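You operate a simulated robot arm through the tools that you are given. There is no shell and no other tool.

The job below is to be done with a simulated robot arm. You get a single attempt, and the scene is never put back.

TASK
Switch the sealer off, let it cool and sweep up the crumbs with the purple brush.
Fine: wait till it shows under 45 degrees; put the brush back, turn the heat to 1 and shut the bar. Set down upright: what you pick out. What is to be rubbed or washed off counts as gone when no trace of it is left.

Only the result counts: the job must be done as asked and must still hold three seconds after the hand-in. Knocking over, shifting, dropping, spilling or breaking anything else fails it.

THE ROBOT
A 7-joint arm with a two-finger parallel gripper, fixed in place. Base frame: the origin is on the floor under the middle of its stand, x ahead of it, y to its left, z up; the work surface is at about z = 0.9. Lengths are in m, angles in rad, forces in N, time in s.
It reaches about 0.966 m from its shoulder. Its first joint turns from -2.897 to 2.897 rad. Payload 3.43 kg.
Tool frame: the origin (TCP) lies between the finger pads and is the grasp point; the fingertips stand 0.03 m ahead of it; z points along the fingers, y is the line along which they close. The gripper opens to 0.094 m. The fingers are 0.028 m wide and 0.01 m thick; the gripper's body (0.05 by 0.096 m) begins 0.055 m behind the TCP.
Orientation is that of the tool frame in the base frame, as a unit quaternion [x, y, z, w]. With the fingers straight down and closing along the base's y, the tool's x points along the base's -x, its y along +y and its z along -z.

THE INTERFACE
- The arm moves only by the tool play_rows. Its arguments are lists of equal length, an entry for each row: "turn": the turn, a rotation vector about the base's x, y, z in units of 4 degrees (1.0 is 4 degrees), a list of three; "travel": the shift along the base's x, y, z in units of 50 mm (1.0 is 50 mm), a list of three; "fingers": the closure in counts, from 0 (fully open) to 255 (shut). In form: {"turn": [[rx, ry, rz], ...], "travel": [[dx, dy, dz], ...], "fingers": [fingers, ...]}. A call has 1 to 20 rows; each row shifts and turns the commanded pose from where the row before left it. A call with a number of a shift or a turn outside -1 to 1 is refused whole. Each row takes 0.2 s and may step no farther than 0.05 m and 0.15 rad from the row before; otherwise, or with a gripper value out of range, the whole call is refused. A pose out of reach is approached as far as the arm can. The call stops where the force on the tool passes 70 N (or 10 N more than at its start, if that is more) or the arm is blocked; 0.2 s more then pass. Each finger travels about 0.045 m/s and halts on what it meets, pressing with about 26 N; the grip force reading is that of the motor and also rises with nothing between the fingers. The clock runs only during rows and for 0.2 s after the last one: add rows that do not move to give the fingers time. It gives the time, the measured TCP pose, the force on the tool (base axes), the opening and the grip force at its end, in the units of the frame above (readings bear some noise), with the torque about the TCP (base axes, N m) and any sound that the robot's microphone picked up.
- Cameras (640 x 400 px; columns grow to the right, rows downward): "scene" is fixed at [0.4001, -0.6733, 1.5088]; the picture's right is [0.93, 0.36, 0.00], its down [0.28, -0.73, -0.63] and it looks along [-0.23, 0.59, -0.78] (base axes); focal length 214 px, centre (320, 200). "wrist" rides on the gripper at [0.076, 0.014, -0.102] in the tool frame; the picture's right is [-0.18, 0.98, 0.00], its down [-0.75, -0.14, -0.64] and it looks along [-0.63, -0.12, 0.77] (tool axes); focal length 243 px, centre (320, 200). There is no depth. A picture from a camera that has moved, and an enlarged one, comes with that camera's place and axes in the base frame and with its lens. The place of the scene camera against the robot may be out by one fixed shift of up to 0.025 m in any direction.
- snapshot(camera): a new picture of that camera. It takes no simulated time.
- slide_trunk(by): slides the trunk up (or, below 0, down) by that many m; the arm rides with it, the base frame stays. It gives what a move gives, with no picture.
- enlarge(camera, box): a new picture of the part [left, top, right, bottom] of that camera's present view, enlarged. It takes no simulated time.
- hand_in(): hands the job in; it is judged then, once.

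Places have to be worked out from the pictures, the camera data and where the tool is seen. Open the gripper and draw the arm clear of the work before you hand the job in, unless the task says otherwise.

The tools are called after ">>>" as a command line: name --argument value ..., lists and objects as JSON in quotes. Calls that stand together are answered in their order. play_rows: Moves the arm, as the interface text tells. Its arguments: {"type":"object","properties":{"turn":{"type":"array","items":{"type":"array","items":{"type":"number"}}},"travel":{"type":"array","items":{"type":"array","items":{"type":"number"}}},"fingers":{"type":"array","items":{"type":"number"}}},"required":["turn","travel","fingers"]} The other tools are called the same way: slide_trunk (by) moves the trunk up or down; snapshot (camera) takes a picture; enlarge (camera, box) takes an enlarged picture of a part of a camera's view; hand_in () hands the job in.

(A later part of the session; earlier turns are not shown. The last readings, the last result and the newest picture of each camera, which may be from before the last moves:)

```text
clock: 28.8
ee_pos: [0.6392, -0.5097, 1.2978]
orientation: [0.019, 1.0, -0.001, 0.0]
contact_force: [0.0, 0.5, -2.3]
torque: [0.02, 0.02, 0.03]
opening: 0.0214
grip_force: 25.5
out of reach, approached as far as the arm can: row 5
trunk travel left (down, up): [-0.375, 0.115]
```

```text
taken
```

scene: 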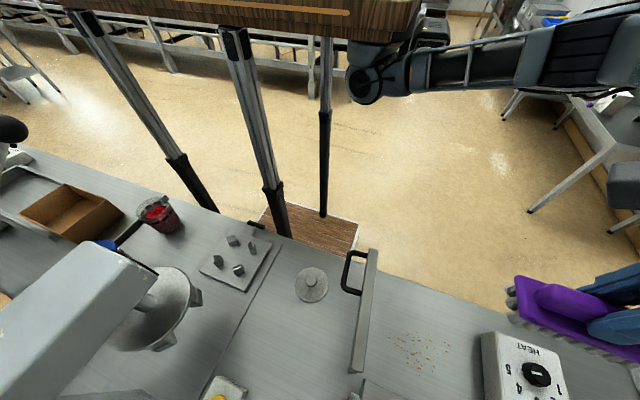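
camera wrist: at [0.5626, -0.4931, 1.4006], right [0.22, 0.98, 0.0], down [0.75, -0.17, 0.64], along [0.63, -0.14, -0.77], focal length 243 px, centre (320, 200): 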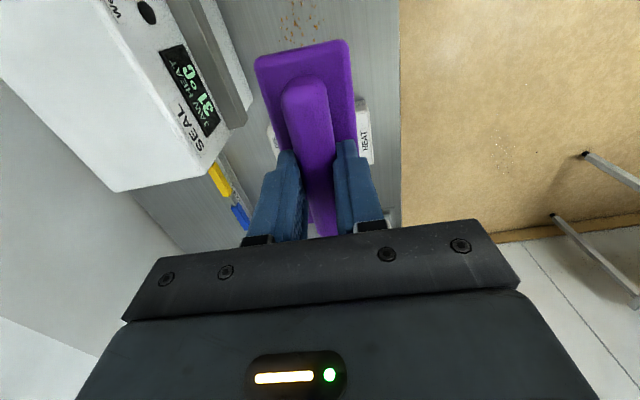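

The display seems to be in the 30s now. I'll enlarge it to be sure.

>>> enlarge --camera "wrist" --box '[140, 20, 260, 160]'

>>> enlarge --camera "scene" --box '[320, 230, 560, 400]'

```text
2.86 times, centred on (200, 90) of wrist
camera zoom: at [0.5626, -0.4931, 1.4006], right [0.22, 0.98, 0.0], down [0.75, -0.17, 0.64], along [0.63, -0.14, -0.77], focal length 693 px, centre (663, 514)
```

zoom: 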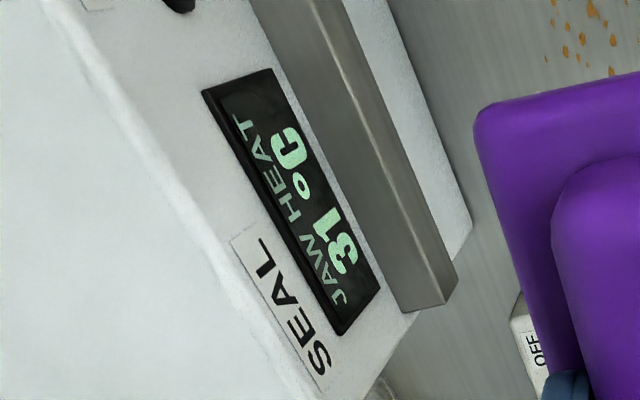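

```text
2.35 times, centred on (440, 315) of scene
camera zoom: at [0.4001, -0.6733, 1.5088], right [0.93, 0.36, 0.0], down [0.28, -0.73, -0.63], along [-0.23, 0.59, -0.78], focal length 505 px, centre (38, -71)
```

zoom: 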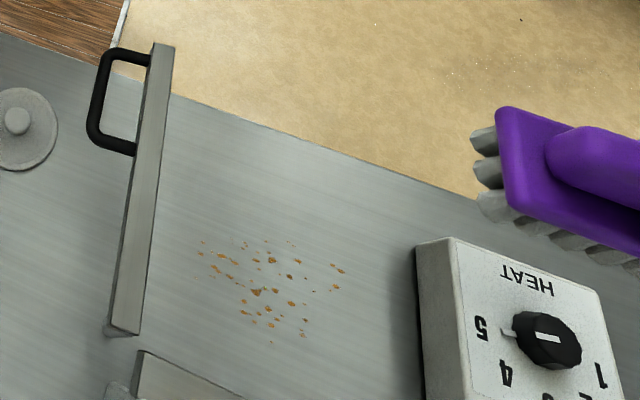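

The display clearly shows 31 °C, below 45. I'll now lower the brush over the crumbs, stopping short of the table first.

>>> play_rows --turn '[[0, 0, 0], [0, 0, 0], [0, 0, 0], [0, 0, 0], [0, 0, 0], [0, 0, 0], [0, 0, 0], [0, 0, 0], [0, 0, 0]]' --travel '[[-0.7, -0.4, 0], [0, 0, -0.9], [0, 0, -0.9], [0, 0, -0.9], [0, 0, -0.9], [0, 0, -0.9], [0, 0, -0.9], [0, 0, -0.7], [0, 0, 0]]' --fingers '[255, 255, 255, 255, 255, 255, 255, 255, 255]'

>>> snapshot --camera "wrist"

>>> snapshot --camera "scene"

```text
clock: 30.8
ee_pos: [0.604, -0.5323, 0.9919]
orientation: [0.019, 1.0, 0.0, 0.0]
contact_force: [1.2, -0.2, -0.7]
torque: [-0.03, 0.0, -0.01]
opening: 0.0214
grip_force: 25.6
trunk travel left (down, up): [-0.375, 0.115]
```

```text
taken
camera wrist: at [0.5269, -0.5156, 1.095], right [0.22, 0.98, 0.0], down [0.75, -0.17, 0.64], along [0.63, -0.14, -0.77], focal length 243 px, centre (320, 200)
```

wrist: 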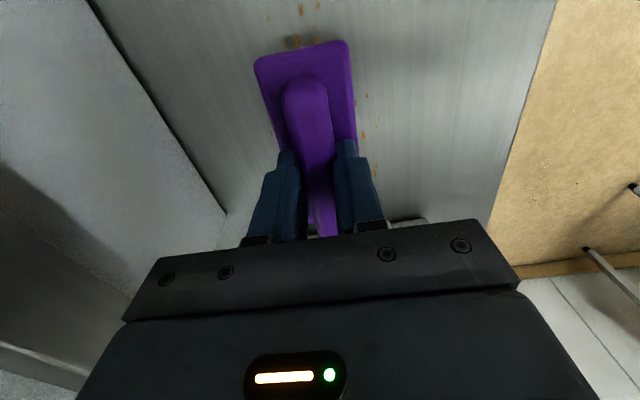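

```text
taken
```

scene: 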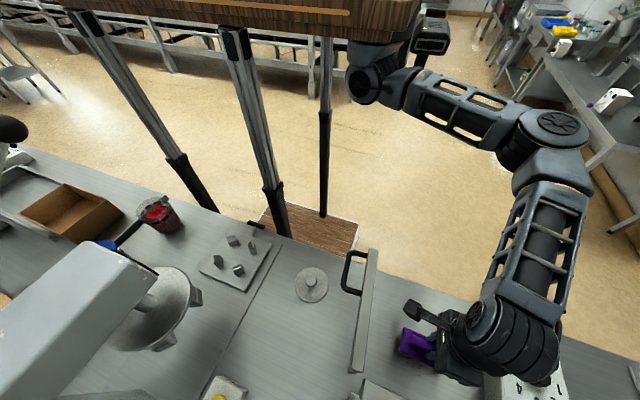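

The brush is over the crumbs with the camera well clear of the bar. I'll lower it gently to the table and read the contact force.

>>> play_rows --turn '[[0, 0, 0], [0, 0, 0], [0, 0, 0], [0, 0, 0]]' --travel '[[0, 0, -0.3], [0, 0, -0.2], [0, 0, -0.06], [0, 0, 0]]' --fingers '[255, 255, 255, 255]'

```text
clock: 31.8
ee_pos: [0.6034, -0.5321, 0.965]
orientation: [0.018, 1.0, 0.0, 0.0]
contact_force: [-0.6, 1.5, 5.6]
torque: [0.2, 0.17, -0.03]
opening: 0.0212
grip_force: 26.2
trunk travel left (down, up): [-0.375, 0.115]
```

There's light contact (5.6 N) at z = 0.965. I'll press very slightly more and make a first set of strokes across y.

>>> play_rows --turn '[[0, 0, 0], [0, 0, 0], [0, 0, 0], [0, 0, 0], [0, 0, 0], [0, 0, 0], [0, 0, 0], [0, 0, 0], [0, 0, 0], [0, 0, 0], [0, 0, 0], [0, 0, 0], [0, 0, 0]]' --travel '[[0, -0.2, -0.02], [0, -0.2, 0], [0, -0.2, 0], [0, -0.12, 0], [0, 0.25, 0], [0, 0.25, 0], [0, 0.25, 0], [0, 0.25, 0], [0, 0.25, 0], [0, 0.25, 0], [0, 0.1, 0], [0, 0, 0], [0, 0, 0]]' --fingers '[255, 255, 255, 255, 255, 255, 255, 255, 255, 255, 255, 255, 255]'

>>> snapshot --camera "wrist"

>>> enlarge --camera "scene" --box '[340, 260, 560, 400]'

```text
clock: 34.6
ee_pos: [0.6046, -0.4878, 0.9642]
orientation: [0.019, 1.0, -0.001, 0.0]
contact_force: [-0.1, -8.6, 24.5]
torque: [-0.26, -0.03, -0.08]
opening: 0.0213
grip_force: 26.0
trunk travel left (down, up): [-0.375, 0.115]
```

```text
taken
camera wrist: at [0.5264, -0.4698, 1.0677], right [0.22, 0.98, 0.0], down [0.75, -0.17, 0.64], along [0.63, -0.14, -0.77], focal length 243 px, centre (320, 200)
```

wrist: 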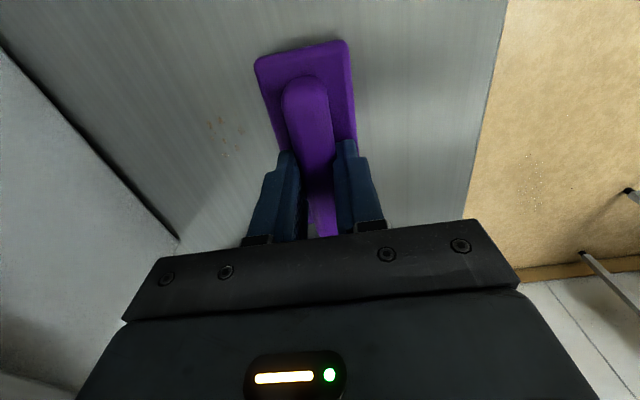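

```text
2.86 times, centred on (450, 330) of scene
camera zoom: at [0.4001, -0.6733, 1.5088], right [0.93, 0.36, 0.0], down [0.28, -0.73, -0.63], along [-0.23, 0.59, -0.78], focal length 613 px, centre (-51, -171)
```

zoom: 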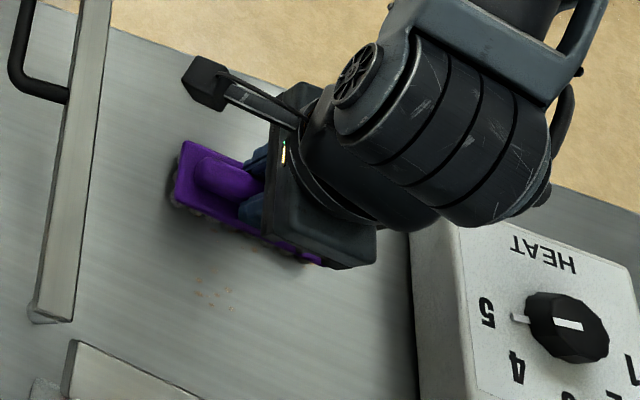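

The strokes are clearing the crumbs; only faint traces remain near [0.59, -0.557]. I'll relax the pressure slightly and repeat the strokes with x offsets to cover the whole patch.

>>> play_rows --turn '[[0, 0, 0], [0, 0, 0], [0, 0, 0], [0, 0, 0], [0, 0, 0], [0, 0, 0], [0, 0, 0], [0, 0, 0], [0, 0, 0], [0, 0, 0], [0, 0, 0], [0, 0, 0], [0, 0, 0], [0, 0, 0], [0, 0, 0], [0, 0, 0], [0, 0, 0], [0, 0, 0], [0, 0, 0], [0, 0, 0]]' --travel '[[0, -0.3, 0.02], [0, -0.3, 0], [0, -0.3, 0], [0, -0.3, 0], [0, -0.3, 0], [-0.2, 0, 0], [-0.2, 0, 0], [0, 0.3, 0], [0, 0.3, 0], [0, 0.3, 0], [0, 0.3, 0], [0, 0.3, 0], [0.2, 0, 0], [0.2, 0, 0], [0.2, 0, 0], [0, -0.3, 0], [0, -0.3, 0], [0, -0.3, 0], [0, -0.3, 0], [0, -0.3, 0]]' --fingers '[255, 255, 255, 255, 255, 255, 255, 255, 255, 255, 255, 255, 255, 255, 255, 255, 255, 255, 255, 255]'

>>> snapshot --camera "wrist"

>>> enlarge --camera "scene" --box '[340, 260, 560, 400]'

```text
clock: 38.8
ee_pos: [0.6147, -0.5616, 0.9642]
orientation: [0.017, 1.0, 0.0, 0.0]
contact_force: [-2.0, 1.4, 7.5]
torque: [0.12, -0.1, 0.07]
opening: 0.0213
grip_force: 26.1
trunk travel left (down, up): [-0.375, 0.115]
```

```text
taken
camera wrist: at [0.5372, -0.5448, 1.0679], right [0.22, 0.98, 0.0], down [0.75, -0.17, 0.64], along [0.63, -0.14, -0.77], focal length 243 px, centre (320, 200)
```

wrist: 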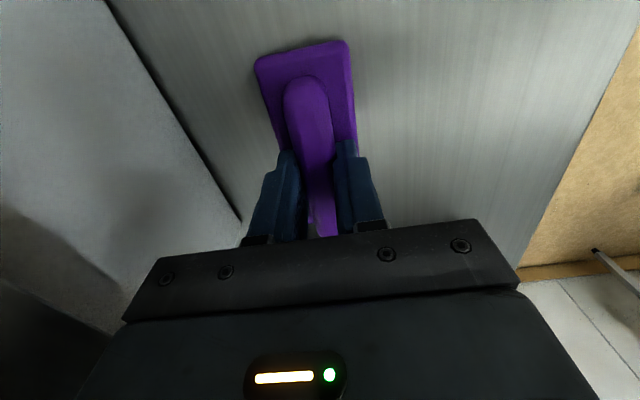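

```text
2.86 times, centred on (450, 330) of scene
camera zoom: at [0.4001, -0.6733, 1.5088], right [0.93, 0.36, 0.0], down [0.28, -0.73, -0.63], along [-0.23, 0.59, -0.78], focal length 613 px, centre (-51, -171)
```

zoom: 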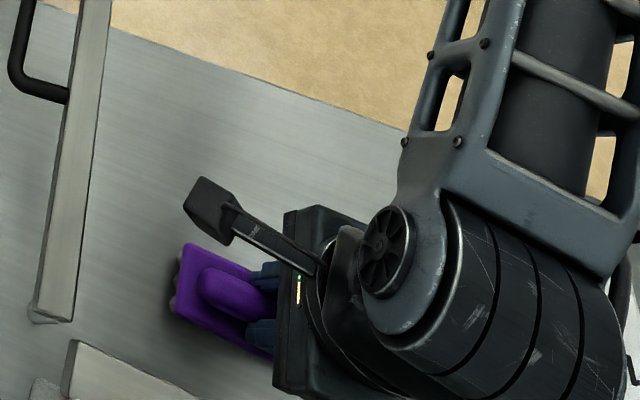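

The patch looks clean around the brush. I'll do one more covering pass for faint traces, then check with the brush lifted.

>>> play_rows --turn '[[0, 0, 0], [0, 0, 0], [0, 0, 0], [0, 0, 0], [0, 0, 0], [0, 0, 0], [0, 0, 0], [0, 0, 0], [0, 0, 0], [0, 0, 0], [0, 0, 0], [0, 0, 0], [0, 0, 0], [0, 0, 0], [0, 0, 0], [0, 0, 0], [0, 0, 0], [0, 0, 0], [0, 0, 0], [0, 0, 0]]' --travel '[[-0.2, -0.1, 0], [-0.2, 0, 0], [-0.2, 0, 0], [0, 0.3, 0], [0, 0.3, 0], [0, 0.3, 0], [0, 0.3, 0], [0, 0.3, 0], [0, 0.3, 0], [0.2, 0, 0], [0.2, 0, 0], [0.2, 0, 0], [0.2, 0, 0], [0, -0.3, 0], [0, -0.3, 0], [0, -0.3, 0], [0, -0.3, 0], [0, -0.3, 0], [0, -0.25, 0], [0, 0, 0]]' --fingers '[255, 255, 255, 255, 255, 255, 255, 255, 255, 255, 255, 255, 255, 255, 255, 255, 255, 255, 255, 255]'

```text
clock: 43.0
ee_pos: [0.6235, -0.5666, 0.965]
orientation: [0.018, 1.0, 0.0, 0.0]
contact_force: [0.1, 2.9, 7.2]
torque: [0.07, 0.15, -0.05]
opening: 0.0214
grip_force: 25.9
trunk travel left (down, up): [-0.375, 0.115]
```

Now I'll lift straight up and look at the area where the crumbs were.

>>> play_rows --turn '[[0, 0, 0], [0, 0, 0], [0, 0, 0], [0, 0, 0], [0, 0, 0], [0, 0, 0], [0, 0, 0], [0, 0, 0], [0, 0, 0]]' --travel '[[0, 0.2, 0.3], [0, 0.4, 0.8], [0, 0.4, 0.8], [0, 0, 0.9], [0, 0, 0.9], [0, 0, 0.9], [0, 0, 0.9], [0, 0, 0.9], [0, 0, 0]]' --fingers '[255, 255, 255, 255, 255, 255, 255, 255, 255]'

>>> snapshot --camera "wrist"

>>> enlarge --camera "scene" --box '[350, 290, 490, 400]'

```text
clock: 45.0
ee_pos: [0.6234, -0.5139, 1.2856]
orientation: [0.019, 1.0, -0.001, -0.001]
contact_force: [0.7, -0.4, -1.1]
torque: [0.01, 0.0, 0.04]
opening: 0.0213
grip_force: 26.3
trunk travel left (down, up): [-0.375, 0.115]
```

```text
taken
camera wrist: at [0.5464, -0.4966, 1.3889], right [0.22, 0.98, 0.0], down [0.75, -0.17, 0.64], along [0.63, -0.14, -0.77], focal length 243 px, centre (320, 200)
```

wrist: 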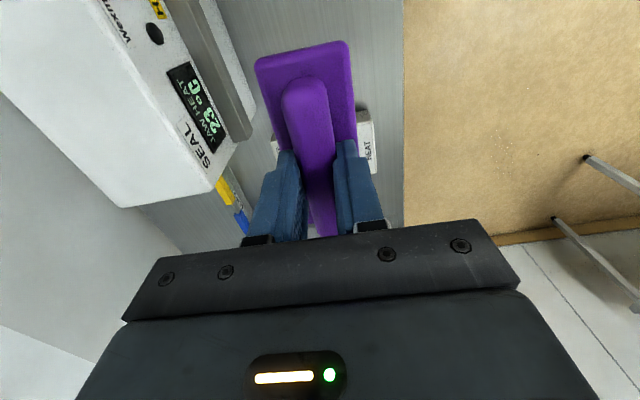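

```text
3.64 times, centred on (420, 345) of scene
camera zoom: at [0.4001, -0.6733, 1.5088], right [0.93, 0.36, 0.0], down [0.28, -0.73, -0.63], along [-0.23, 0.59, -0.78], focal length 780 px, centre (-44, -327)
```

zoom: 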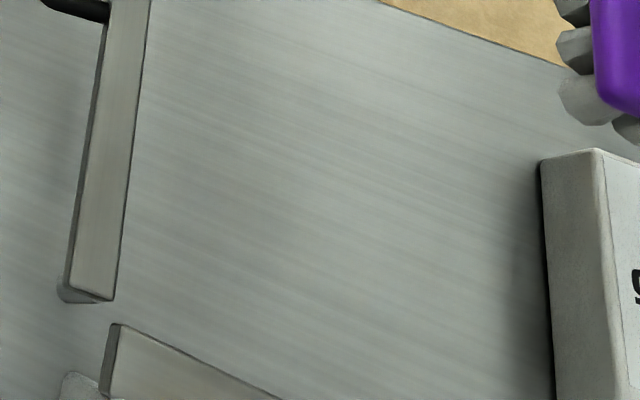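

The table is clean, with no crumbs left. Now I'll carry the brush back: first along -x above the bar, then along -y to its old place.

>>> play_rows --turn '[[0, 0, 0], [0, 0, 0], [0, 0, 0], [0, 0, 0], [0, 0, 0], [0, 0, 0], [0, 0, 0], [0, 0, 0], [0, 0, 0], [0, 0, 0], [0, 0, 0], [0, 0, 0]]' --travel '[[-0.883, 0, -0.1], [-0.883, 0, -0.1], [-0.883, 0, -0.1], [-0.883, 0, -0.1], [-0.883, 0, -0.1], [-0.883, 0, -0.1], [0, -0.848, 0], [0, -0.848, 0], [0, -0.848, 0], [0, -0.848, 0], [0, -0.848, 0], [0, 0, 0]]' --fingers '[255, 255, 255, 255, 255, 255, 255, 255, 255, 255, 255, 255]'

>>> snapshot --camera "wrist"

>>> snapshot --camera "scene"

```text
clock: 47.6
ee_pos: [0.3578, -0.7264, 1.2557]
orientation: [0.019, 1.0, 0.0, -0.001]
contact_force: [-1.2, -0.4, -1.8]
torque: [-0.02, -0.01, 0.0]
opening: 0.0214
grip_force: 26.1
trunk travel left (down, up): [-0.375, 0.115]
```

```text
taken
camera wrist: at [0.2809, -0.7092, 1.3591], right [0.22, 0.98, 0.0], down [0.75, -0.17, 0.64], along [0.63, -0.14, -0.77], focal length 243 px, centre (320, 200)
```

wrist: 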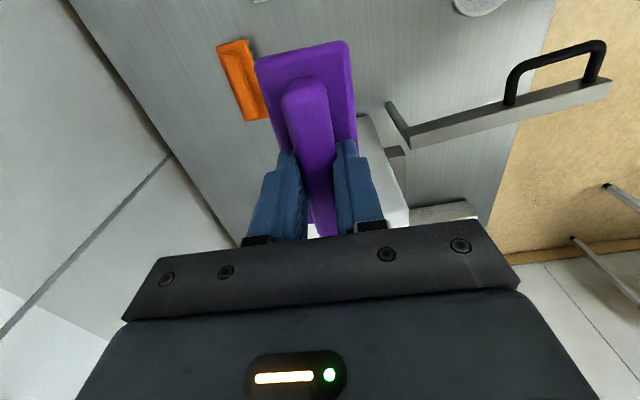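

```text
taken
```

scene: 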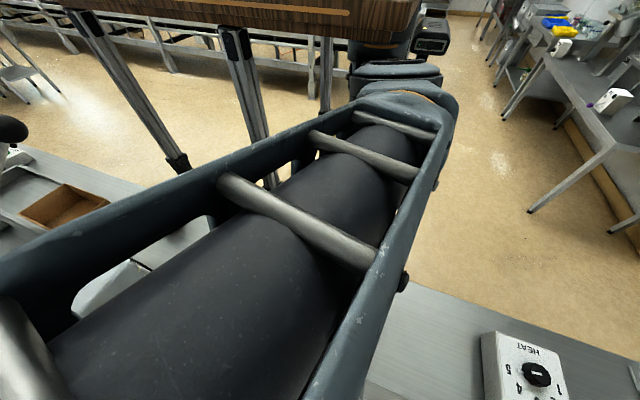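

I'm above the old place at [0.358, -0.726]. I'll lower the brush to about 2 cm above the table.

>>> play_rows --turn '[[0, 0, 0], [0, 0, 0], [0, 0, 0], [0, 0, 0], [0, 0, 0], [0, 0, 0], [0, 0, 0], [0, 0, 0]]' --travel '[[0.014, 0.01, -0.9], [0, 0, -0.9], [0, 0, -0.9], [0, 0, -0.9], [0, 0, -0.9], [0, 0, -0.9], [0, 0, 0], [0, 0, 0]]' --fingers '[255, 255, 255, 255, 255, 255, 255, 255]'

>>> snapshot --camera "wrist"

```text
clock: 49.4
ee_pos: [0.3562, -0.7266, 0.9845]
orientation: [0.019, 1.0, 0.0, 0.0]
contact_force: [-0.9, 0.6, -0.8]
torque: [0.03, 0.01, -0.01]
opening: 0.0214
grip_force: 26.6
trunk travel left (down, up): [-0.375, 0.115]
```

```text
taken
camera wrist: at [0.2803, -0.71, 1.0875], right [0.22, 0.98, 0.0], down [0.75, -0.17, 0.64], along [0.63, -0.14, -0.77], focal length 243 px, centre (320, 200)
```

wrist: 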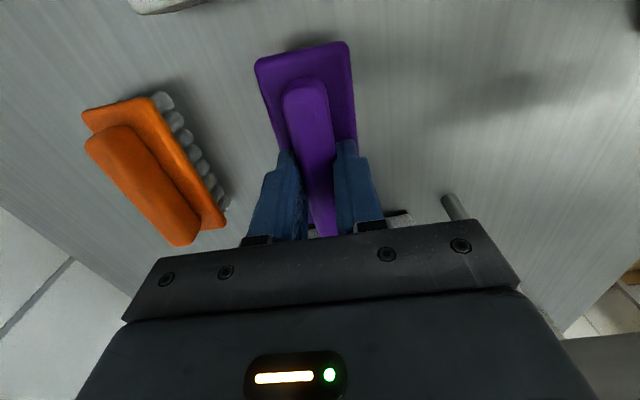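

It's within 2 mm of the grasp position. I'll add a small x correction and lower to touch.

>>> play_rows --turn '[[0, 0, 0], [0, 0, 0], [0, 0, 0], [0, 0, 0]]' --travel '[[0.03, 0.01, -0.3], [0, 0, -0.07], [0, 0, -0.02], [0, 0, 0]]' --fingers '[255, 255, 255, 255]'

```text
clock: 50.4
ee_pos: [0.3594, -0.7262, 0.9643]
orientation: [0.019, 1.0, 0.001, 0.0]
contact_force: [-0.4, -0.1, -1.3]
torque: [-0.02, 0.01, -0.02]
opening: 0.0214
grip_force: 26.4
trunk travel left (down, up): [-0.375, 0.115]
```

There's no contact yet, so I'll lower another millimetre or so.

>>> play_rows --turn '[[0, 0, 0], [0, 0, 0], [0, 0, 0]]' --travel '[[0, 0, -0.03], [0, 0, 0], [0, 0, 0]]' --fingers '[255, 255, 255]'

```text
clock: 51.2
ee_pos: [0.3599, -0.7257, 0.9644]
orientation: [0.018, 1.0, -0.001, 0.001]
contact_force: [-1.6, 1.6, 14.0]
torque: [0.1, -0.06, -0.04]
opening: 0.0214
grip_force: 25.6
trunk travel left (down, up): [-0.375, 0.115]
```

The brush is standing on the table (14 N). I'll open the fingers and then retreat straight up.

>>> play_rows --turn '[[0, 0, 0], [0, 0, 0], [0, 0, 0], [0, 0, 0], [0, 0, 0], [0, 0, 0], [0, 0, 0], [0, 0, 0], [0, 0, 0]]' --travel '[[0, 0, 0], [0, 0, 0], [0, 0, 0], [0, 0, 0], [0, 0, 0.1], [0, 0, 0.5], [0, 0, 0.8], [0, 0, 0.8], [0, 0, 0]]' --fingers '[80, 80, 80, 80, 80, 80, 80, 80, 80]'

>>> snapshot --camera "wrist"

```text
clock: 53.2
ee_pos: [0.3582, -0.7273, 1.0738]
orientation: [0.018, 1.0, 0.0, 0.0]
contact_force: [-0.2, -0.3, -0.5]
torque: [0.0, 0.0, -0.01]
opening: 0.0645
grip_force: 0.1
trunk travel left (down, up): [-0.375, 0.115]
```

```text
taken
camera wrist: at [0.2808, -0.7105, 1.1757], right [0.22, 0.98, 0.0], down [0.75, -0.17, 0.64], along [0.63, -0.14, -0.77], focal length 243 px, centre (320, 200)
```

wrist: 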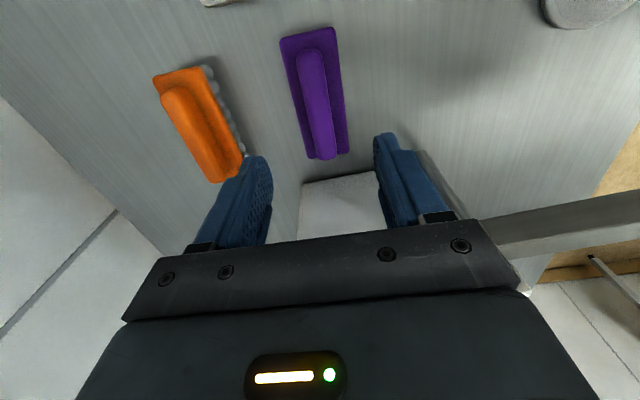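

The brush is back in place, upright. Next is the knob. From the label ring I put its axis near [0.792, -0.501], with the dial face at z ≈ 0.964, the labels 40° apart, and 5→1 being +160° seen from above. I'll go up and over to get a closer look.

>>> play_rows --turn '[[0, 0, 0], [0, 0, 0], [0, 0, 0], [0, 0, 0], [0, 0, 0], [0, 0, 0], [0, 0, 0], [0, 0, 0], [0, 0, 0], [0, 0, 0.5], [0, 0, 0], [0, 0, 0], [0, 0, 0], [0, 0, 0], [0, 0, 0], [0, 0, 0], [0, 0, 0]]' --travel '[[0, 0, 0.9], [0, 0, 0.9], [0, 0, 0.9], [0, 0, 0.9], [0, 0.9, 0], [0, 0.9, 0], [0, 0.9, 0], [0, 0.9, 0], [0, 0.9, 0], [0.86, 0, 0], [0.86, 0, 0], [0.86, 0, 0], [0.86, 0, 0], [0.86, 0, 0], [0.86, 0, 0], [0.86, 0, 0], [0, 0, 0]]' --fingers '[80, 80, 80, 80, 80, 80, 80, 80, 80, 80, 80, 80, 80, 80, 80, 80, 80]'

>>> snapshot --camera "wrist"

>>> snapshot --camera "scene"

```text
clock: 56.8
ee_pos: [0.6628, -0.4994, 1.2527]
orientation: [0.001, 1.0, 0.0, 0.001]
contact_force: [-0.1, -0.4, -0.1]
torque: [0.0, 0.0, 0.01]
opening: 0.0645
grip_force: 0.1
trunk travel left (down, up): [-0.375, 0.115]
```

```text
taken
camera wrist: at [0.5853, -0.4854, 1.3553], right [0.19, 0.98, 0.0], down [0.75, -0.14, 0.64], along [0.63, -0.12, -0.77], focal length 243 px, centre (320, 200)
```

wrist: 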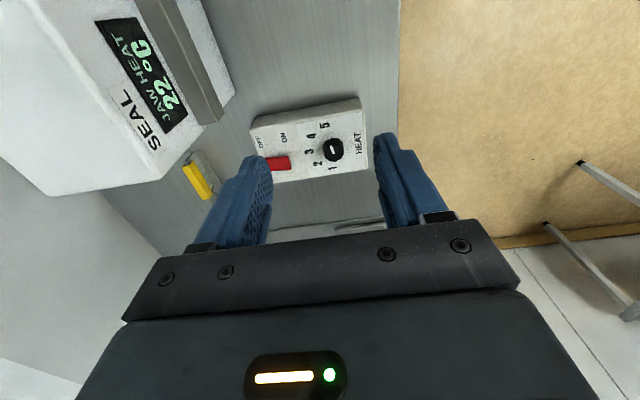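

```text
taken
```

scene: 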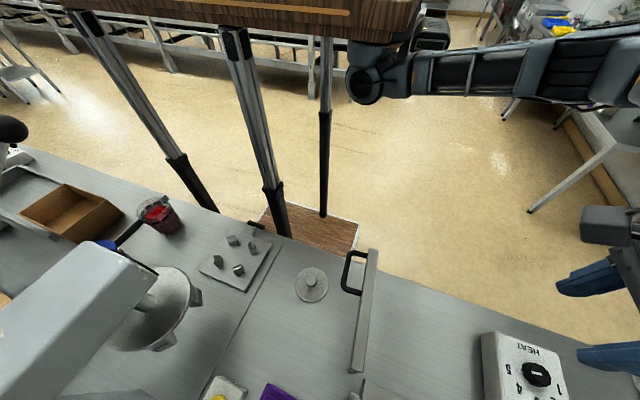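

The temperature is at 22 °C. I'll come lower to measure the knob closely.

>>> play_rows --turn '[[0, 0, 0], [0, 0, 0], [0, 0, 0], [0, 0, 0], [0, 0, 0]]' --travel '[[0, 0, -0.9], [0, 0, -0.9], [0, 0, -0.9], [0.4, 0, 0], [0, 0, 0]]' --fingers '[0, 0, 0, 0, 0]'

>>> snapshot --camera "wrist"

>>> enlarge --camera "wrist" --box '[220, 60, 420, 220]'

```text
clock: 58.0
ee_pos: [0.6808, -0.5016, 1.119]
orientation: [0.002, 1.0, 0.0, 0.0]
contact_force: [1.2, -0.1, 0.0]
torque: [-0.01, -0.01, 0.01]
opening: 0.0941
grip_force: 0.1
trunk travel left (down, up): [-0.375, 0.115]
```

```text
taken
camera wrist: at [0.6037, -0.4874, 1.2209], right [0.19, 0.98, 0.0], down [0.75, -0.14, 0.64], along [0.63, -0.12, -0.77], focal length 243 px, centre (320, 200)
```

wrist: 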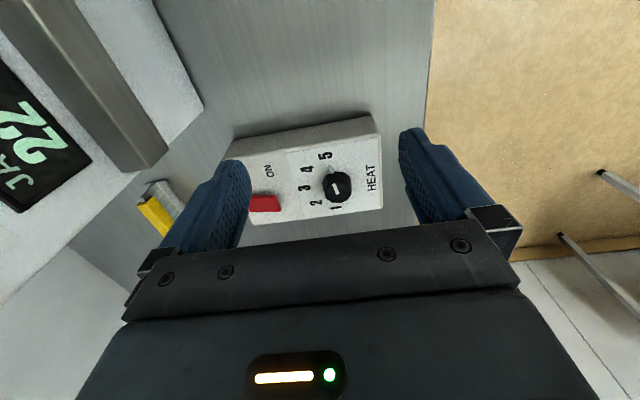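

```text
2.50 times, centred on (320, 140) of wrist
camera zoom: at [0.6037, -0.4874, 1.2209], right [0.19, 0.98, 0.0], down [0.75, -0.14, 0.64], along [0.63, -0.12, -0.77], focal length 606 px, centre (320, 350)
```

zoom: 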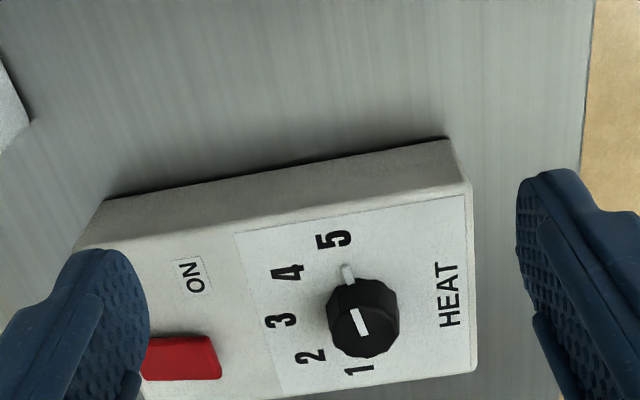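

The knob axis refines to [0.791, -0.501] and the pointer reads about 190°, i.e. at 5. I'll move above it and test how far the wrist can yaw at a safe height before gripping.

>>> play_rows --turn '[[0, 0, 0], [0, 0, 0], [0, 0, 0], [0, 0, 1], [0, 0, 1], [0, 0, 1], [0, 0, 1], [0, 0, 1], [0, 0, 1], [0, 0, 1], [0, 0, 1], [0, 0, 1], [0, 0, 1], [0, 0, 1], [0, 0, 1], [0, 0, 1], [0, 0, 1], [0, 0, 1], [0, 0, 1], [0, 0, 0]]' --travel '[[0.73, 0, 0], [0.73, 0, 0], [0.74, 0, 0], [0, 0, 0], [0, 0, 0], [0, 0, 0], [0, 0, 0], [0, 0, 0], [0, 0, 0], [0, 0, 0], [0, 0, 0], [0, 0, 0], [0, 0, 0], [0, 0, 0], [0, 0, 0], [0, 0, 0], [0, 0, 0], [0, 0, 0], [0, 0, 0], [0, 0, 0]]' --fingers '[0, 0, 0, 0, 0, 0, 0, 0, 0, 0, 0, 0, 0, 0, 0, 0, 0, 0, 0, 0]'

>>> snapshot --camera "wrist"

```text
clock: 62.2
ee_pos: [0.7923, -0.5001, 1.1192]
orientation: [-0.529, 0.848, 0.0, 0.0]
contact_force: [-0.1, 1.0, -0.6]
torque: [-0.01, -0.01, 0.03]
opening: 0.0938
grip_force: 0.0
trunk travel left (down, up): [-0.375, 0.115]
```

```text
taken
camera wrist: at [0.7448, -0.5632, 1.222], right [-0.8, 0.6, 0.0], down [0.46, 0.62, 0.64], along [0.38, 0.51, -0.77], focal length 243 px, centre (320, 200)
```

wrist: 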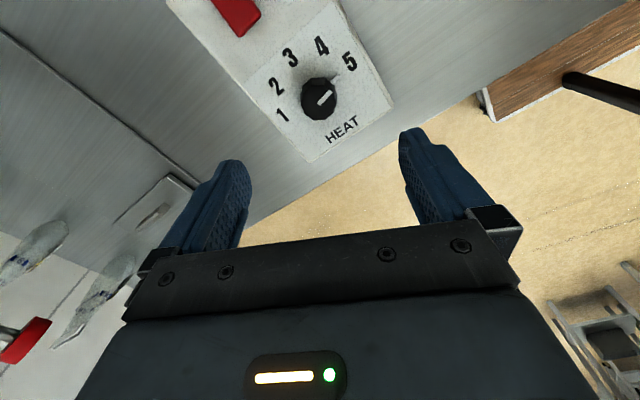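

+64° of yaw is fine. I'll test on to about +130°.

>>> play_rows --turn '[[0, 0, 1], [0, 0, 1], [0, 0, 1], [0, 0, 1], [0, 0, 1], [0, 0, 1], [0, 0, 1], [0, 0, 1], [0, 0, 1], [0, 0, 1], [0, 0, 1], [0, 0, 1], [0, 0, 1], [0, 0, 1], [0, 0, 1], [0, 0, 1], [0, 0, 1], [0, 0, 0]]' --travel '[[0, 0, 0], [0, 0, 0], [0, 0, 0], [0, 0, 0], [0, 0, 0], [0, 0, 0], [0, 0, 0], [0, 0, 0], [0, 0, 0], [0, 0, 0], [0, 0, 0], [0, 0, 0], [0, 0, 0], [0, 0, 0], [0, 0, 0], [0, 0, 0], [0, 0, 0], [0, 0, 0]]' --fingers '[0, 0, 0, 0, 0, 0, 0, 0, 0, 0, 0, 0, 0, 0, 0, 0, 0, 0]'

>>> snapshot --camera "wrist"

>>> snapshot --camera "scene"

```text
clock: 66.0
ee_pos: [0.7937, -0.4991, 1.119]
orientation: [0.914, -0.407, 0.0, 0.0]
contact_force: [0.5, 0.3, -0.2]
torque: [0.03, -0.01, -0.02]
opening: 0.0939
grip_force: 0.0
trunk travel left (down, up): [-0.375, 0.115]
```

```text
taken
camera wrist: at [0.8314, -0.5662, 1.2214], right [-0.85, -0.52, 0.0], down [-0.4, 0.65, 0.64], along [-0.33, 0.55, -0.77], focal length 243 px, centre (320, 200)
```

wrist: 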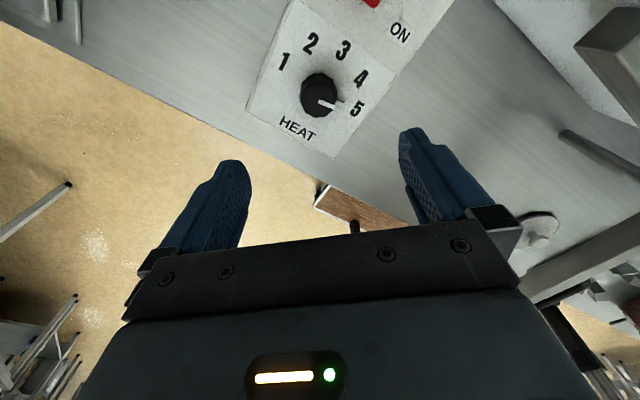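

```text
taken
```

scene: 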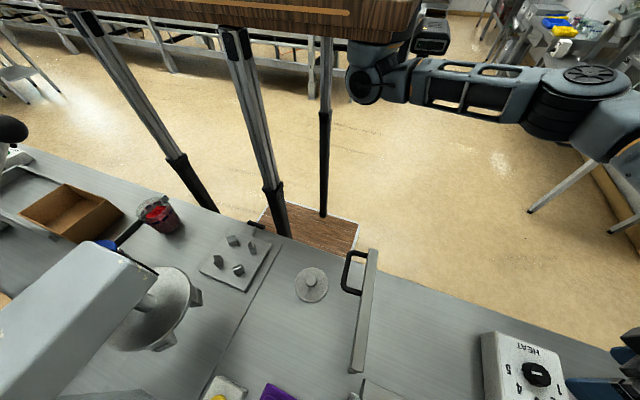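

+132° is reachable, so one grip can cover the whole 160° turn. This view gives the axis at [0.793, -0.501], which agrees. I'll rotate back by 160° to about -28° so the fingers start across the pointer.

>>> play_rows --turn '[[0, 0, -1], [0, 0, -1], [0, 0, -1], [0, 0, -1], [0, 0, -1], [0, 0, -1], [0, 0, -1], [0, 0, -1], [0, 0, -1], [0, 0, -1], [0, 0, -1], [0, 0, -1], [0, 0, -1], [0, 0, -1], [0, 0, -1], [0, 0, -1], [0, 0, -1], [0, 0, -1], [0, 0, -1], [0, 0, -1]]' --travel '[[0, 0, 0], [0, 0, 0], [0, 0, 0], [0, 0, 0], [0, 0, 0], [0, 0, 0], [0, 0, 0], [0, 0, 0], [0, 0, 0], [0, 0, 0], [0, 0, 0], [0, 0, 0], [0, 0, 0], [0, 0, 0], [0, 0, 0], [0, 0, 0], [0, 0, 0], [0, 0, 0], [0, 0, 0], [0, 0, 0]]' --fingers '[0, 0, 0, 0, 0, 0, 0, 0, 0, 0, 0, 0, 0, 0, 0, 0, 0, 0, 0, 0]'

>>> play_rows --turn '[[0, 0, -1], [0, 0, -1], [0, 0, -1], [0, 0, -1], [0, 0, -1], [0, 0, -1], [0, 0, -1], [0, 0, -1], [0, 0, -1], [0, 0, -1], [0, 0, -1], [0, 0, -1], [0, 0, -1], [0, 0, -1], [0, 0, -1], [0, 0, -1], [0, 0, -1], [0, 0, -1], [0, 0, -1], [0, 0, -1]]' --travel '[[0, 0, 0], [0, 0, 0], [0, 0, 0], [0, 0, 0], [0, 0, 0], [0, 0, 0], [0, 0, 0], [0, 0, 0], [0, 0, 0], [0, 0, 0], [0, 0, 0], [0, 0, 0], [0, 0, 0], [0, 0, 0], [0, 0, 0], [0, 0, 0], [0, 0, 0], [0, 0, 0], [0, 0, 0], [0, 0, 0]]' --fingers '[0, 0, 0, 0, 0, 0, 0, 0, 0, 0, 0, 0, 0, 0, 0, 0, 0, 0, 0, 0]'

>>> snapshot --camera "wrist"

```text
clock: 70.2
ee_pos: [0.7933, -0.4992, 1.1184]
orientation: [-0.438, 0.899, 0.0, 0.0]
contact_force: [-0.2, 0.0, -0.5]
torque: [-0.02, 0.03, -0.01]
opening: 0.094
grip_force: 0.0
trunk travel left (down, up): [-0.375, 0.115]
```

```text
clock: 74.4
ee_pos: [0.7928, -0.5005, 1.1203]
orientation: [0.243, 0.97, 0.0, 0.0]
contact_force: [-0.2, 0.0, 0.3]
torque: [-0.02, -0.02, 0.02]
opening: 0.0941
grip_force: 0.1
trunk travel left (down, up): [-0.375, 0.115]
```

```text
taken
camera wrist: at [0.7305, -0.4519, 1.2217], right [0.63, 0.78, 0.0], down [0.6, -0.48, 0.64], along [0.5, -0.4, -0.77], focal length 243 px, centre (320, 200)
```

wrist: 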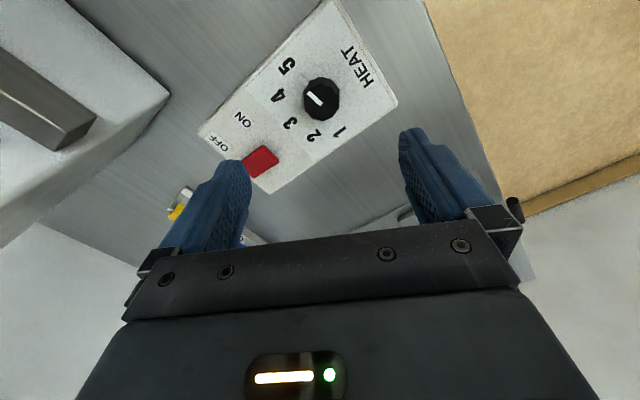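

The gripper is at yaw -28°, centred over the knob. I'll add 4° for more clearance from the pointer tab and descend around the knob, opened.

>>> play_rows --turn '[[0, 0, 1], [0, 0, 0], [0, 0, 0], [0, 0, 0]]' --travel '[[-0.01, -0.01, -0.8], [0, 0, -0.8], [0, 0, -0.5], [0, 0, 0]]' --fingers '[0, 0, 0, 0]'

>>> snapshot --camera "wrist"

>>> enlarge --camera "scene" --box '[440, 290, 640, 400]'

```text
clock: 75.4
ee_pos: [0.7919, -0.5015, 1.014]
orientation: [0.208, 0.978, -0.001, 0.001]
contact_force: [1.1, 0.2, -0.4]
torque: [-0.02, -0.03, 0.01]
opening: 0.0941
grip_force: 0.2
trunk travel left (down, up): [-0.375, 0.115]
```

```text
taken
camera wrist: at [0.7263, -0.4577, 1.1169], right [0.57, 0.82, 0.0], down [0.63, -0.44, 0.64], along [0.53, -0.37, -0.77], focal length 243 px, centre (320, 200)
```

wrist: 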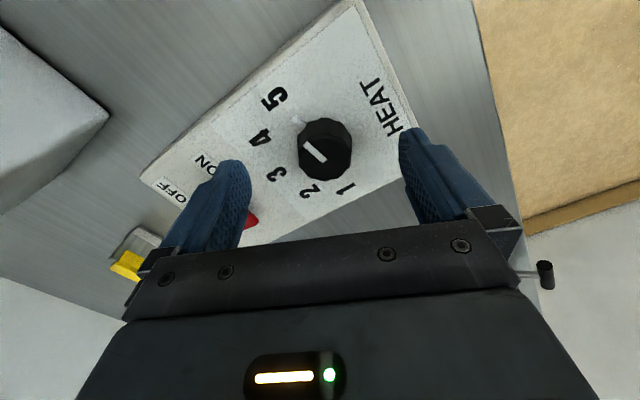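

```text
3.20 times, centred on (540, 345) of scene
camera zoom: at [0.4001, -0.6733, 1.5088], right [0.93, 0.36, 0.0], down [0.28, -0.73, -0.63], along [-0.23, 0.59, -0.78], focal length 686 px, centre (-384, -264)
```

zoom: 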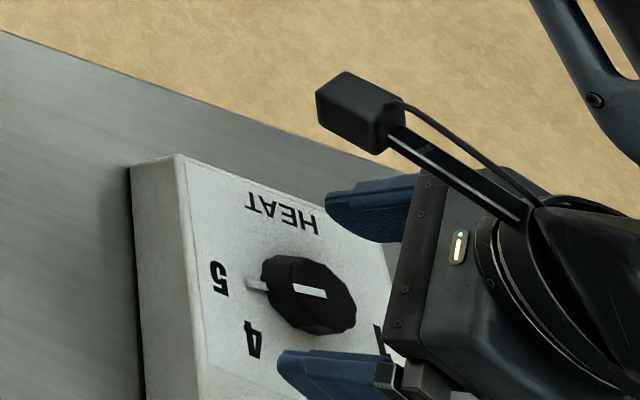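

The knob sits midway between the fingertips in both views. I'll go down the last 15 mm in small steps, watching force.

>>> play_rows --turn '[[0, 0, 0], [0, 0, 0], [0, 0, 0], [0, 0, 0]]' --travel '[[0, 0, -0.15], [0, 0, -0.1], [0, 0, -0.04], [0, 0, 0]]' --fingers '[0, 0, 0, 0]'

>>> snapshot --camera "wrist"

```text
clock: 76.4
ee_pos: [0.7909, -0.5014, 0.9985]
orientation: [0.209, 0.978, 0.0, -0.001]
contact_force: [0.2, -0.5, -0.4]
torque: [0.01, 0.04, -0.01]
opening: 0.0939
grip_force: 0.0
trunk travel left (down, up): [-0.375, 0.115]
```

```text
taken
camera wrist: at [0.7261, -0.4576, 1.1023], right [0.57, 0.82, 0.0], down [0.63, -0.44, 0.64], along [0.53, -0.37, -0.77], focal length 243 px, centre (320, 200)
```

wrist: 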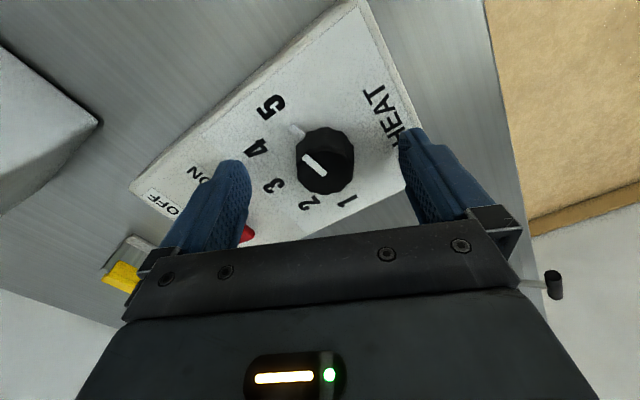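

There's no contact at 0.9985, with the fingertips about 4 mm above the dial face. I'll close on the knob.

>>> play_rows --turn '[[0, 0, 0], [0, 0, 0], [0, 0, 0], [0, 0, 0], [0, 0, 0], [0, 0, 0]]' --travel '[[0, 0, 0], [0, 0, 0], [0, 0, 0], [0, 0, 0], [0, 0, 0], [0, 0, 0]]' --fingers '[255, 255, 255, 255, 255, 255]'

>>> snapshot --camera "wrist"

```text
clock: 77.8
ee_pos: [0.7929, -0.4992, 0.9984]
orientation: [0.207, 0.978, 0.001, -0.001]
contact_force: [4.2, 19.8, 1.2]
torque: [0.77, 0.62, 0.06]
opening: 0.0356
grip_force: 44.9
trunk travel left (down, up): [-0.375, 0.115]
```

```text
taken
camera wrist: at [0.7273, -0.4558, 1.1024], right [0.57, 0.82, 0.0], down [0.63, -0.44, 0.64], along [0.53, -0.36, -0.77], focal length 243 px, centre (320, 200)
```

wrist: 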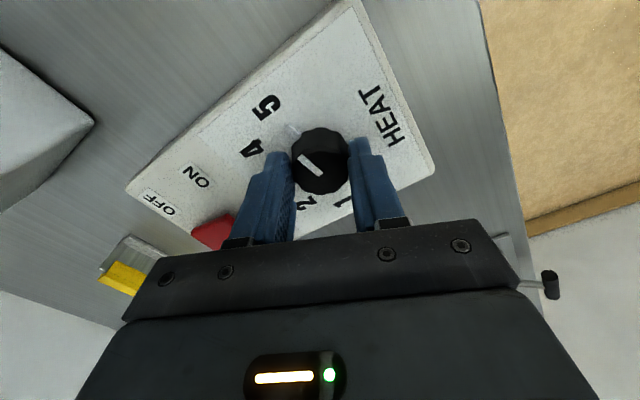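

The knob is gripped (35.6 mm), but there is a 20 N side load because I was about 2 mm off in y. I'll shift the arm to relieve it before turning.

>>> play_rows --turn '[[0, 0, 0], [0, 0, 0]]' --travel '[[0.01, 0.04, 0], [0, 0, 0]]' --fingers '[255, 255]'

```text
clock: 78.4
ee_pos: [0.7928, -0.4988, 1.0001]
orientation: [0.207, 0.978, -0.001, 0.0]
contact_force: [10.1, 12.8, -0.7]
torque: [0.89, 0.06, 0.08]
opening: 0.0354
grip_force: 44.7
trunk travel left (down, up): [-0.375, 0.115]
```

The side load has eased but isn't gone. I'll nudge a little more in +x and +y.

>>> play_rows --turn '[[0, 0, 0], [0, 0, 0]]' --travel '[[0.02, 0.025, 0], [0, 0, 0]]' --fingers '[255, 255]'

```text
clock: 79.0
ee_pos: [0.7925, -0.4991, 0.9984]
orientation: [0.209, 0.978, -0.001, 0.0]
contact_force: [7.5, 1.1, -1.0]
torque: [0.02, -1.02, 0.12]
opening: 0.0355
grip_force: 45.1
trunk travel left (down, up): [-0.375, 0.115]
```

The side load is small now. I'll start turning: 16° first to see how it behaves.

>>> play_rows --turn '[[0, 0, 1], [0, 0, 1], [0, 0, 1], [0, 0, 1], [0, 0, 0]]' --travel '[[0.01, 0, 0], [0, 0, 0], [0, 0, 0], [0, 0, 0], [0, 0, 0]]' --fingers '[255, 255, 255, 255, 255]'

>>> snapshot --camera "wrist"

>>> enlarge --camera "scene" --box '[440, 290, 640, 400]'

```text
clock: 80.2
ee_pos: [0.7932, -0.5008, 0.9994]
orientation: [0.071, 0.997, -0.001, -0.001]
contact_force: [-3.0, -19.8, -2.1]
torque: [-0.26, -0.64, -0.05]
opening: 0.0356
grip_force: 45.0
trunk travel left (down, up): [-0.375, 0.115]
```

```text
taken
camera wrist: at [0.7177, -0.4749, 1.1024], right [0.32, 0.95, 0.0], down [0.73, -0.24, 0.64], along [0.61, -0.21, -0.77], focal length 243 px, centre (320, 200)
```

wrist: 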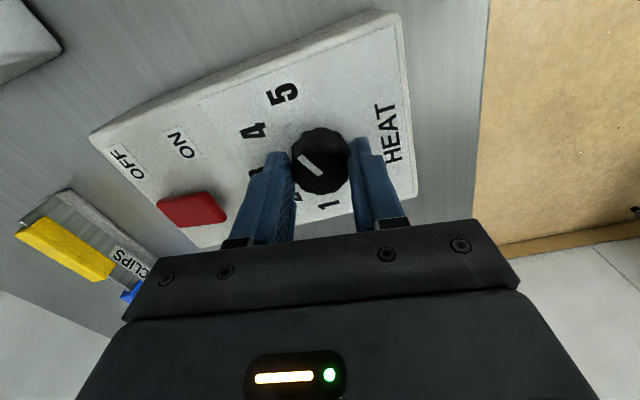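

```text
3.20 times, centred on (540, 345) of scene
camera zoom: at [0.4001, -0.6733, 1.5088], right [0.93, 0.36, 0.0], down [0.28, -0.73, -0.63], along [-0.23, 0.59, -0.78], focal length 686 px, centre (-384, -264)
```

zoom: 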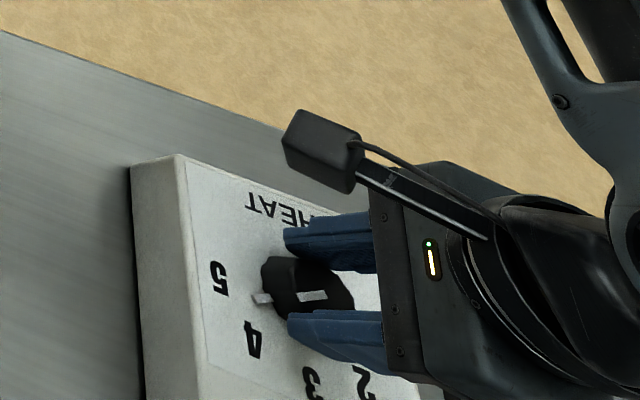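

The knob turns with the gripper. The side load is now about -20 N in y, so I'll shift back 2 mm while continuing to turn.

>>> play_rows --turn '[[0, 0, 0], [0, 0, 1], [0, 0, 1], [0, 0, 1], [0, 0, 1], [0, 0, 0]]' --travel '[[-0.005, -0.04, 0], [0, 0, 0], [0, 0, 0], [0, 0, 0], [0, 0, 0], [0, 0, 0]]' --fingers '[255, 255, 255, 255, 255, 255]'

```text
clock: 81.6
ee_pos: [0.7921, -0.5013, 1.0003]
orientation: [-0.07, 0.998, 0.0, -0.002]
contact_force: [-9.3, -19.9, -3.0]
torque: [-0.46, 1.1, -0.05]
opening: 0.0359
grip_force: 44.5
trunk travel left (down, up): [-0.375, 0.115]
```

The load persists at (-9, -20) N. I'll shift a bit more in -y and -x without turning to see how it responds.

>>> play_rows --turn '[[0, 0, 0], [0, 0, 0], [0, 0, 0]]' --travel '[[-0.02, -0.04, 0], [0, 0, 0], [0, 0, 0]]' --fingers '[255, 255, 255]'

>>> snapshot --camera "wrist"

```text
clock: 82.4
ee_pos: [0.7918, -0.4998, 0.9998]
orientation: [-0.069, 0.998, 0.001, -0.001]
contact_force: [-11.1, -2.9, -4.1]
torque: [-0.46, 1.05, -0.01]
opening: 0.0354
grip_force: 44.9
trunk travel left (down, up): [-0.375, 0.115]
```

```text
taken
camera wrist: at [0.7137, -0.4973, 1.1025], right [0.05, 1.0, 0.0], down [0.77, -0.04, 0.64], along [0.64, -0.03, -0.77], focal length 243 px, centre (320, 200)
```

wrist: 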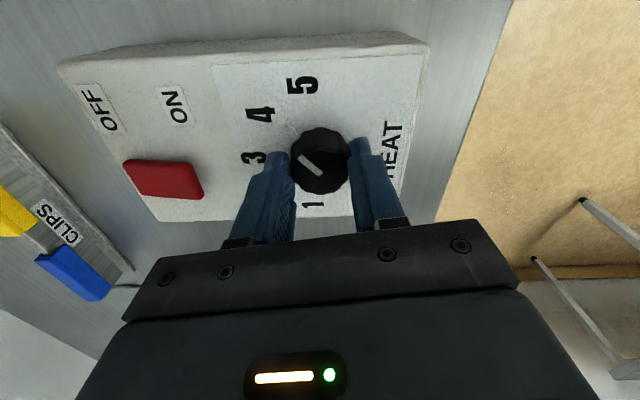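

The y load is relieved. I'll continue turning 24° with a small -x correction.

>>> play_rows --turn '[[0, 0, 0], [0, 0, 1], [0, 0, 1], [0, 0, 1], [0, 0, 1], [0, 0, 1], [0, 0, 1], [0, 0, 0]]' --travel '[[-0.02, 0, 0], [0, 0, 0], [0, 0, 0], [0, 0, 0], [0, 0, 0], [0, 0, 0], [0, 0, 0], [0, 0, 0]]' --fingers '[255, 255, 255, 255, 255, 255, 255, 255]'

```text
clock: 84.2
ee_pos: [0.7923, -0.5007, 0.9995]
orientation: [-0.276, 0.961, -0.001, 0.0]
contact_force: [5.4, 0.8, -1.6]
torque: [0.43, -0.19, -0.01]
opening: 0.0357
grip_force: 44.8
trunk travel left (down, up): [-0.375, 0.115]
```

Loads are small now. I'll continue another 32°.

>>> play_rows --turn '[[0, 0, 1], [0, 0, 1], [0, 0, 1], [0, 0, 1], [0, 0, 1], [0, 0, 1], [0, 0, 1], [0, 0, 1], [0, 0, 0]]' --travel '[[0, 0, 0], [0, 0, 0], [0, 0, 0], [0, 0, 0], [0, 0, 0], [0, 0, 0], [0, 0, 0], [0, 0, 0], [0, 0, 0]]' --fingers '[255, 255, 255, 255, 255, 255, 255, 255, 255]'

>>> snapshot --camera "wrist"

```text
clock: 86.2
ee_pos: [0.7935, -0.5024, 0.9993]
orientation: [-0.531, 0.848, -0.001, 0.001]
contact_force: [35.4, -14.6, 7.8]
torque: [-0.44, -0.51, -0.09]
opening: 0.0357
grip_force: 46.0
trunk travel left (down, up): [-0.375, 0.115]
```

```text
taken
camera wrist: at [0.7457, -0.5645, 1.1024], right [-0.8, 0.6, 0.0], down [0.45, 0.62, 0.64], along [0.38, 0.51, -0.77], focal length 243 px, centre (320, 200)
```

wrist: 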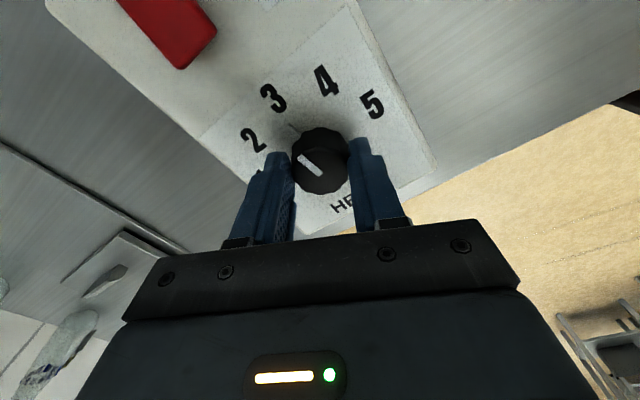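

A side load built up along the closing axis (35, -15 N). I'll relieve it with about 3 mm in that direction.

>>> play_rows --turn '[[0, 0, 0], [0, 0, 0]]' --travel '[[0.05, -0.024, 0], [0, 0, 0]]' --fingers '[255, 255]'

```text
clock: 86.8
ee_pos: [0.7927, -0.5021, 0.9999]
orientation: [-0.529, 0.848, 0.001, -0.001]
contact_force: [16.1, -1.1, 14.3]
torque: [0.22, -0.64, -0.05]
opening: 0.0355
grip_force: 44.9
trunk travel left (down, up): [-0.375, 0.115]
```

That's better. I'll add a little +x and +z, then continue 24°.

>>> play_rows --turn '[[0, 0, 0], [0, 0, 1], [0, 0, 1], [0, 0, 1], [0, 0, 1], [0, 0, 1], [0, 0, 1], [0, 0, 0]]' --travel '[[0.03, -0.005, 0.015], [0, 0, 0], [0, 0, 0], [0, 0, 0], [0, 0, 0], [0, 0, 0], [0, 0, 0], [0, 0, 0]]' --fingers '[255, 255, 255, 255, 255, 255, 255, 255]'

>>> snapshot --camera "wrist"

```text
clock: 88.6
ee_pos: [0.7942, -0.5032, 0.9995]
orientation: [-0.694, 0.72, 0.001, -0.001]
contact_force: [-11.3, 14.5, -11.2]
torque: [-0.7, -0.04, 0.06]
opening: 0.0355
grip_force: 45.2
trunk travel left (down, up): [-0.375, 0.115]
```

```text
taken
camera wrist: at [0.7765, -0.5786, 1.1023], right [-0.98, 0.22, 0.0], down [0.17, 0.75, 0.64], along [0.14, 0.63, -0.77], focal length 243 px, centre (320, 200)
```

wrist: 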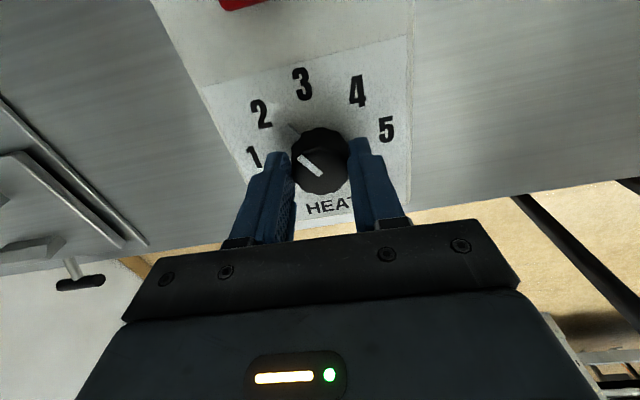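

The pointer is just short of 2, as expected. I'll relieve the load and continue 24°.

>>> play_rows --turn '[[0, 0, 0], [0, 0, 1], [0, 0, 1], [0, 0, 1], [0, 0, 1], [0, 0, 1], [0, 0, 1], [0, 0, 0]]' --travel '[[-0.02, 0.025, -0.015], [0, 0, 0], [0, 0, 0], [0, 0, 0], [0, 0, 0], [0, 0, 0], [0, 0, 0], [0, 0, 0]]' --fingers '[255, 255, 255, 255, 255, 255, 255, 255]'

```text
clock: 90.4
ee_pos: [0.7953, -0.5015, 0.9997]
orientation: [0.829, -0.559, 0.001, 0.0]
contact_force: [12.5, -12.1, -2.0]
torque: [-0.61, -0.17, -0.02]
opening: 0.0356
grip_force: 45.2
trunk travel left (down, up): [-0.375, 0.115]
```

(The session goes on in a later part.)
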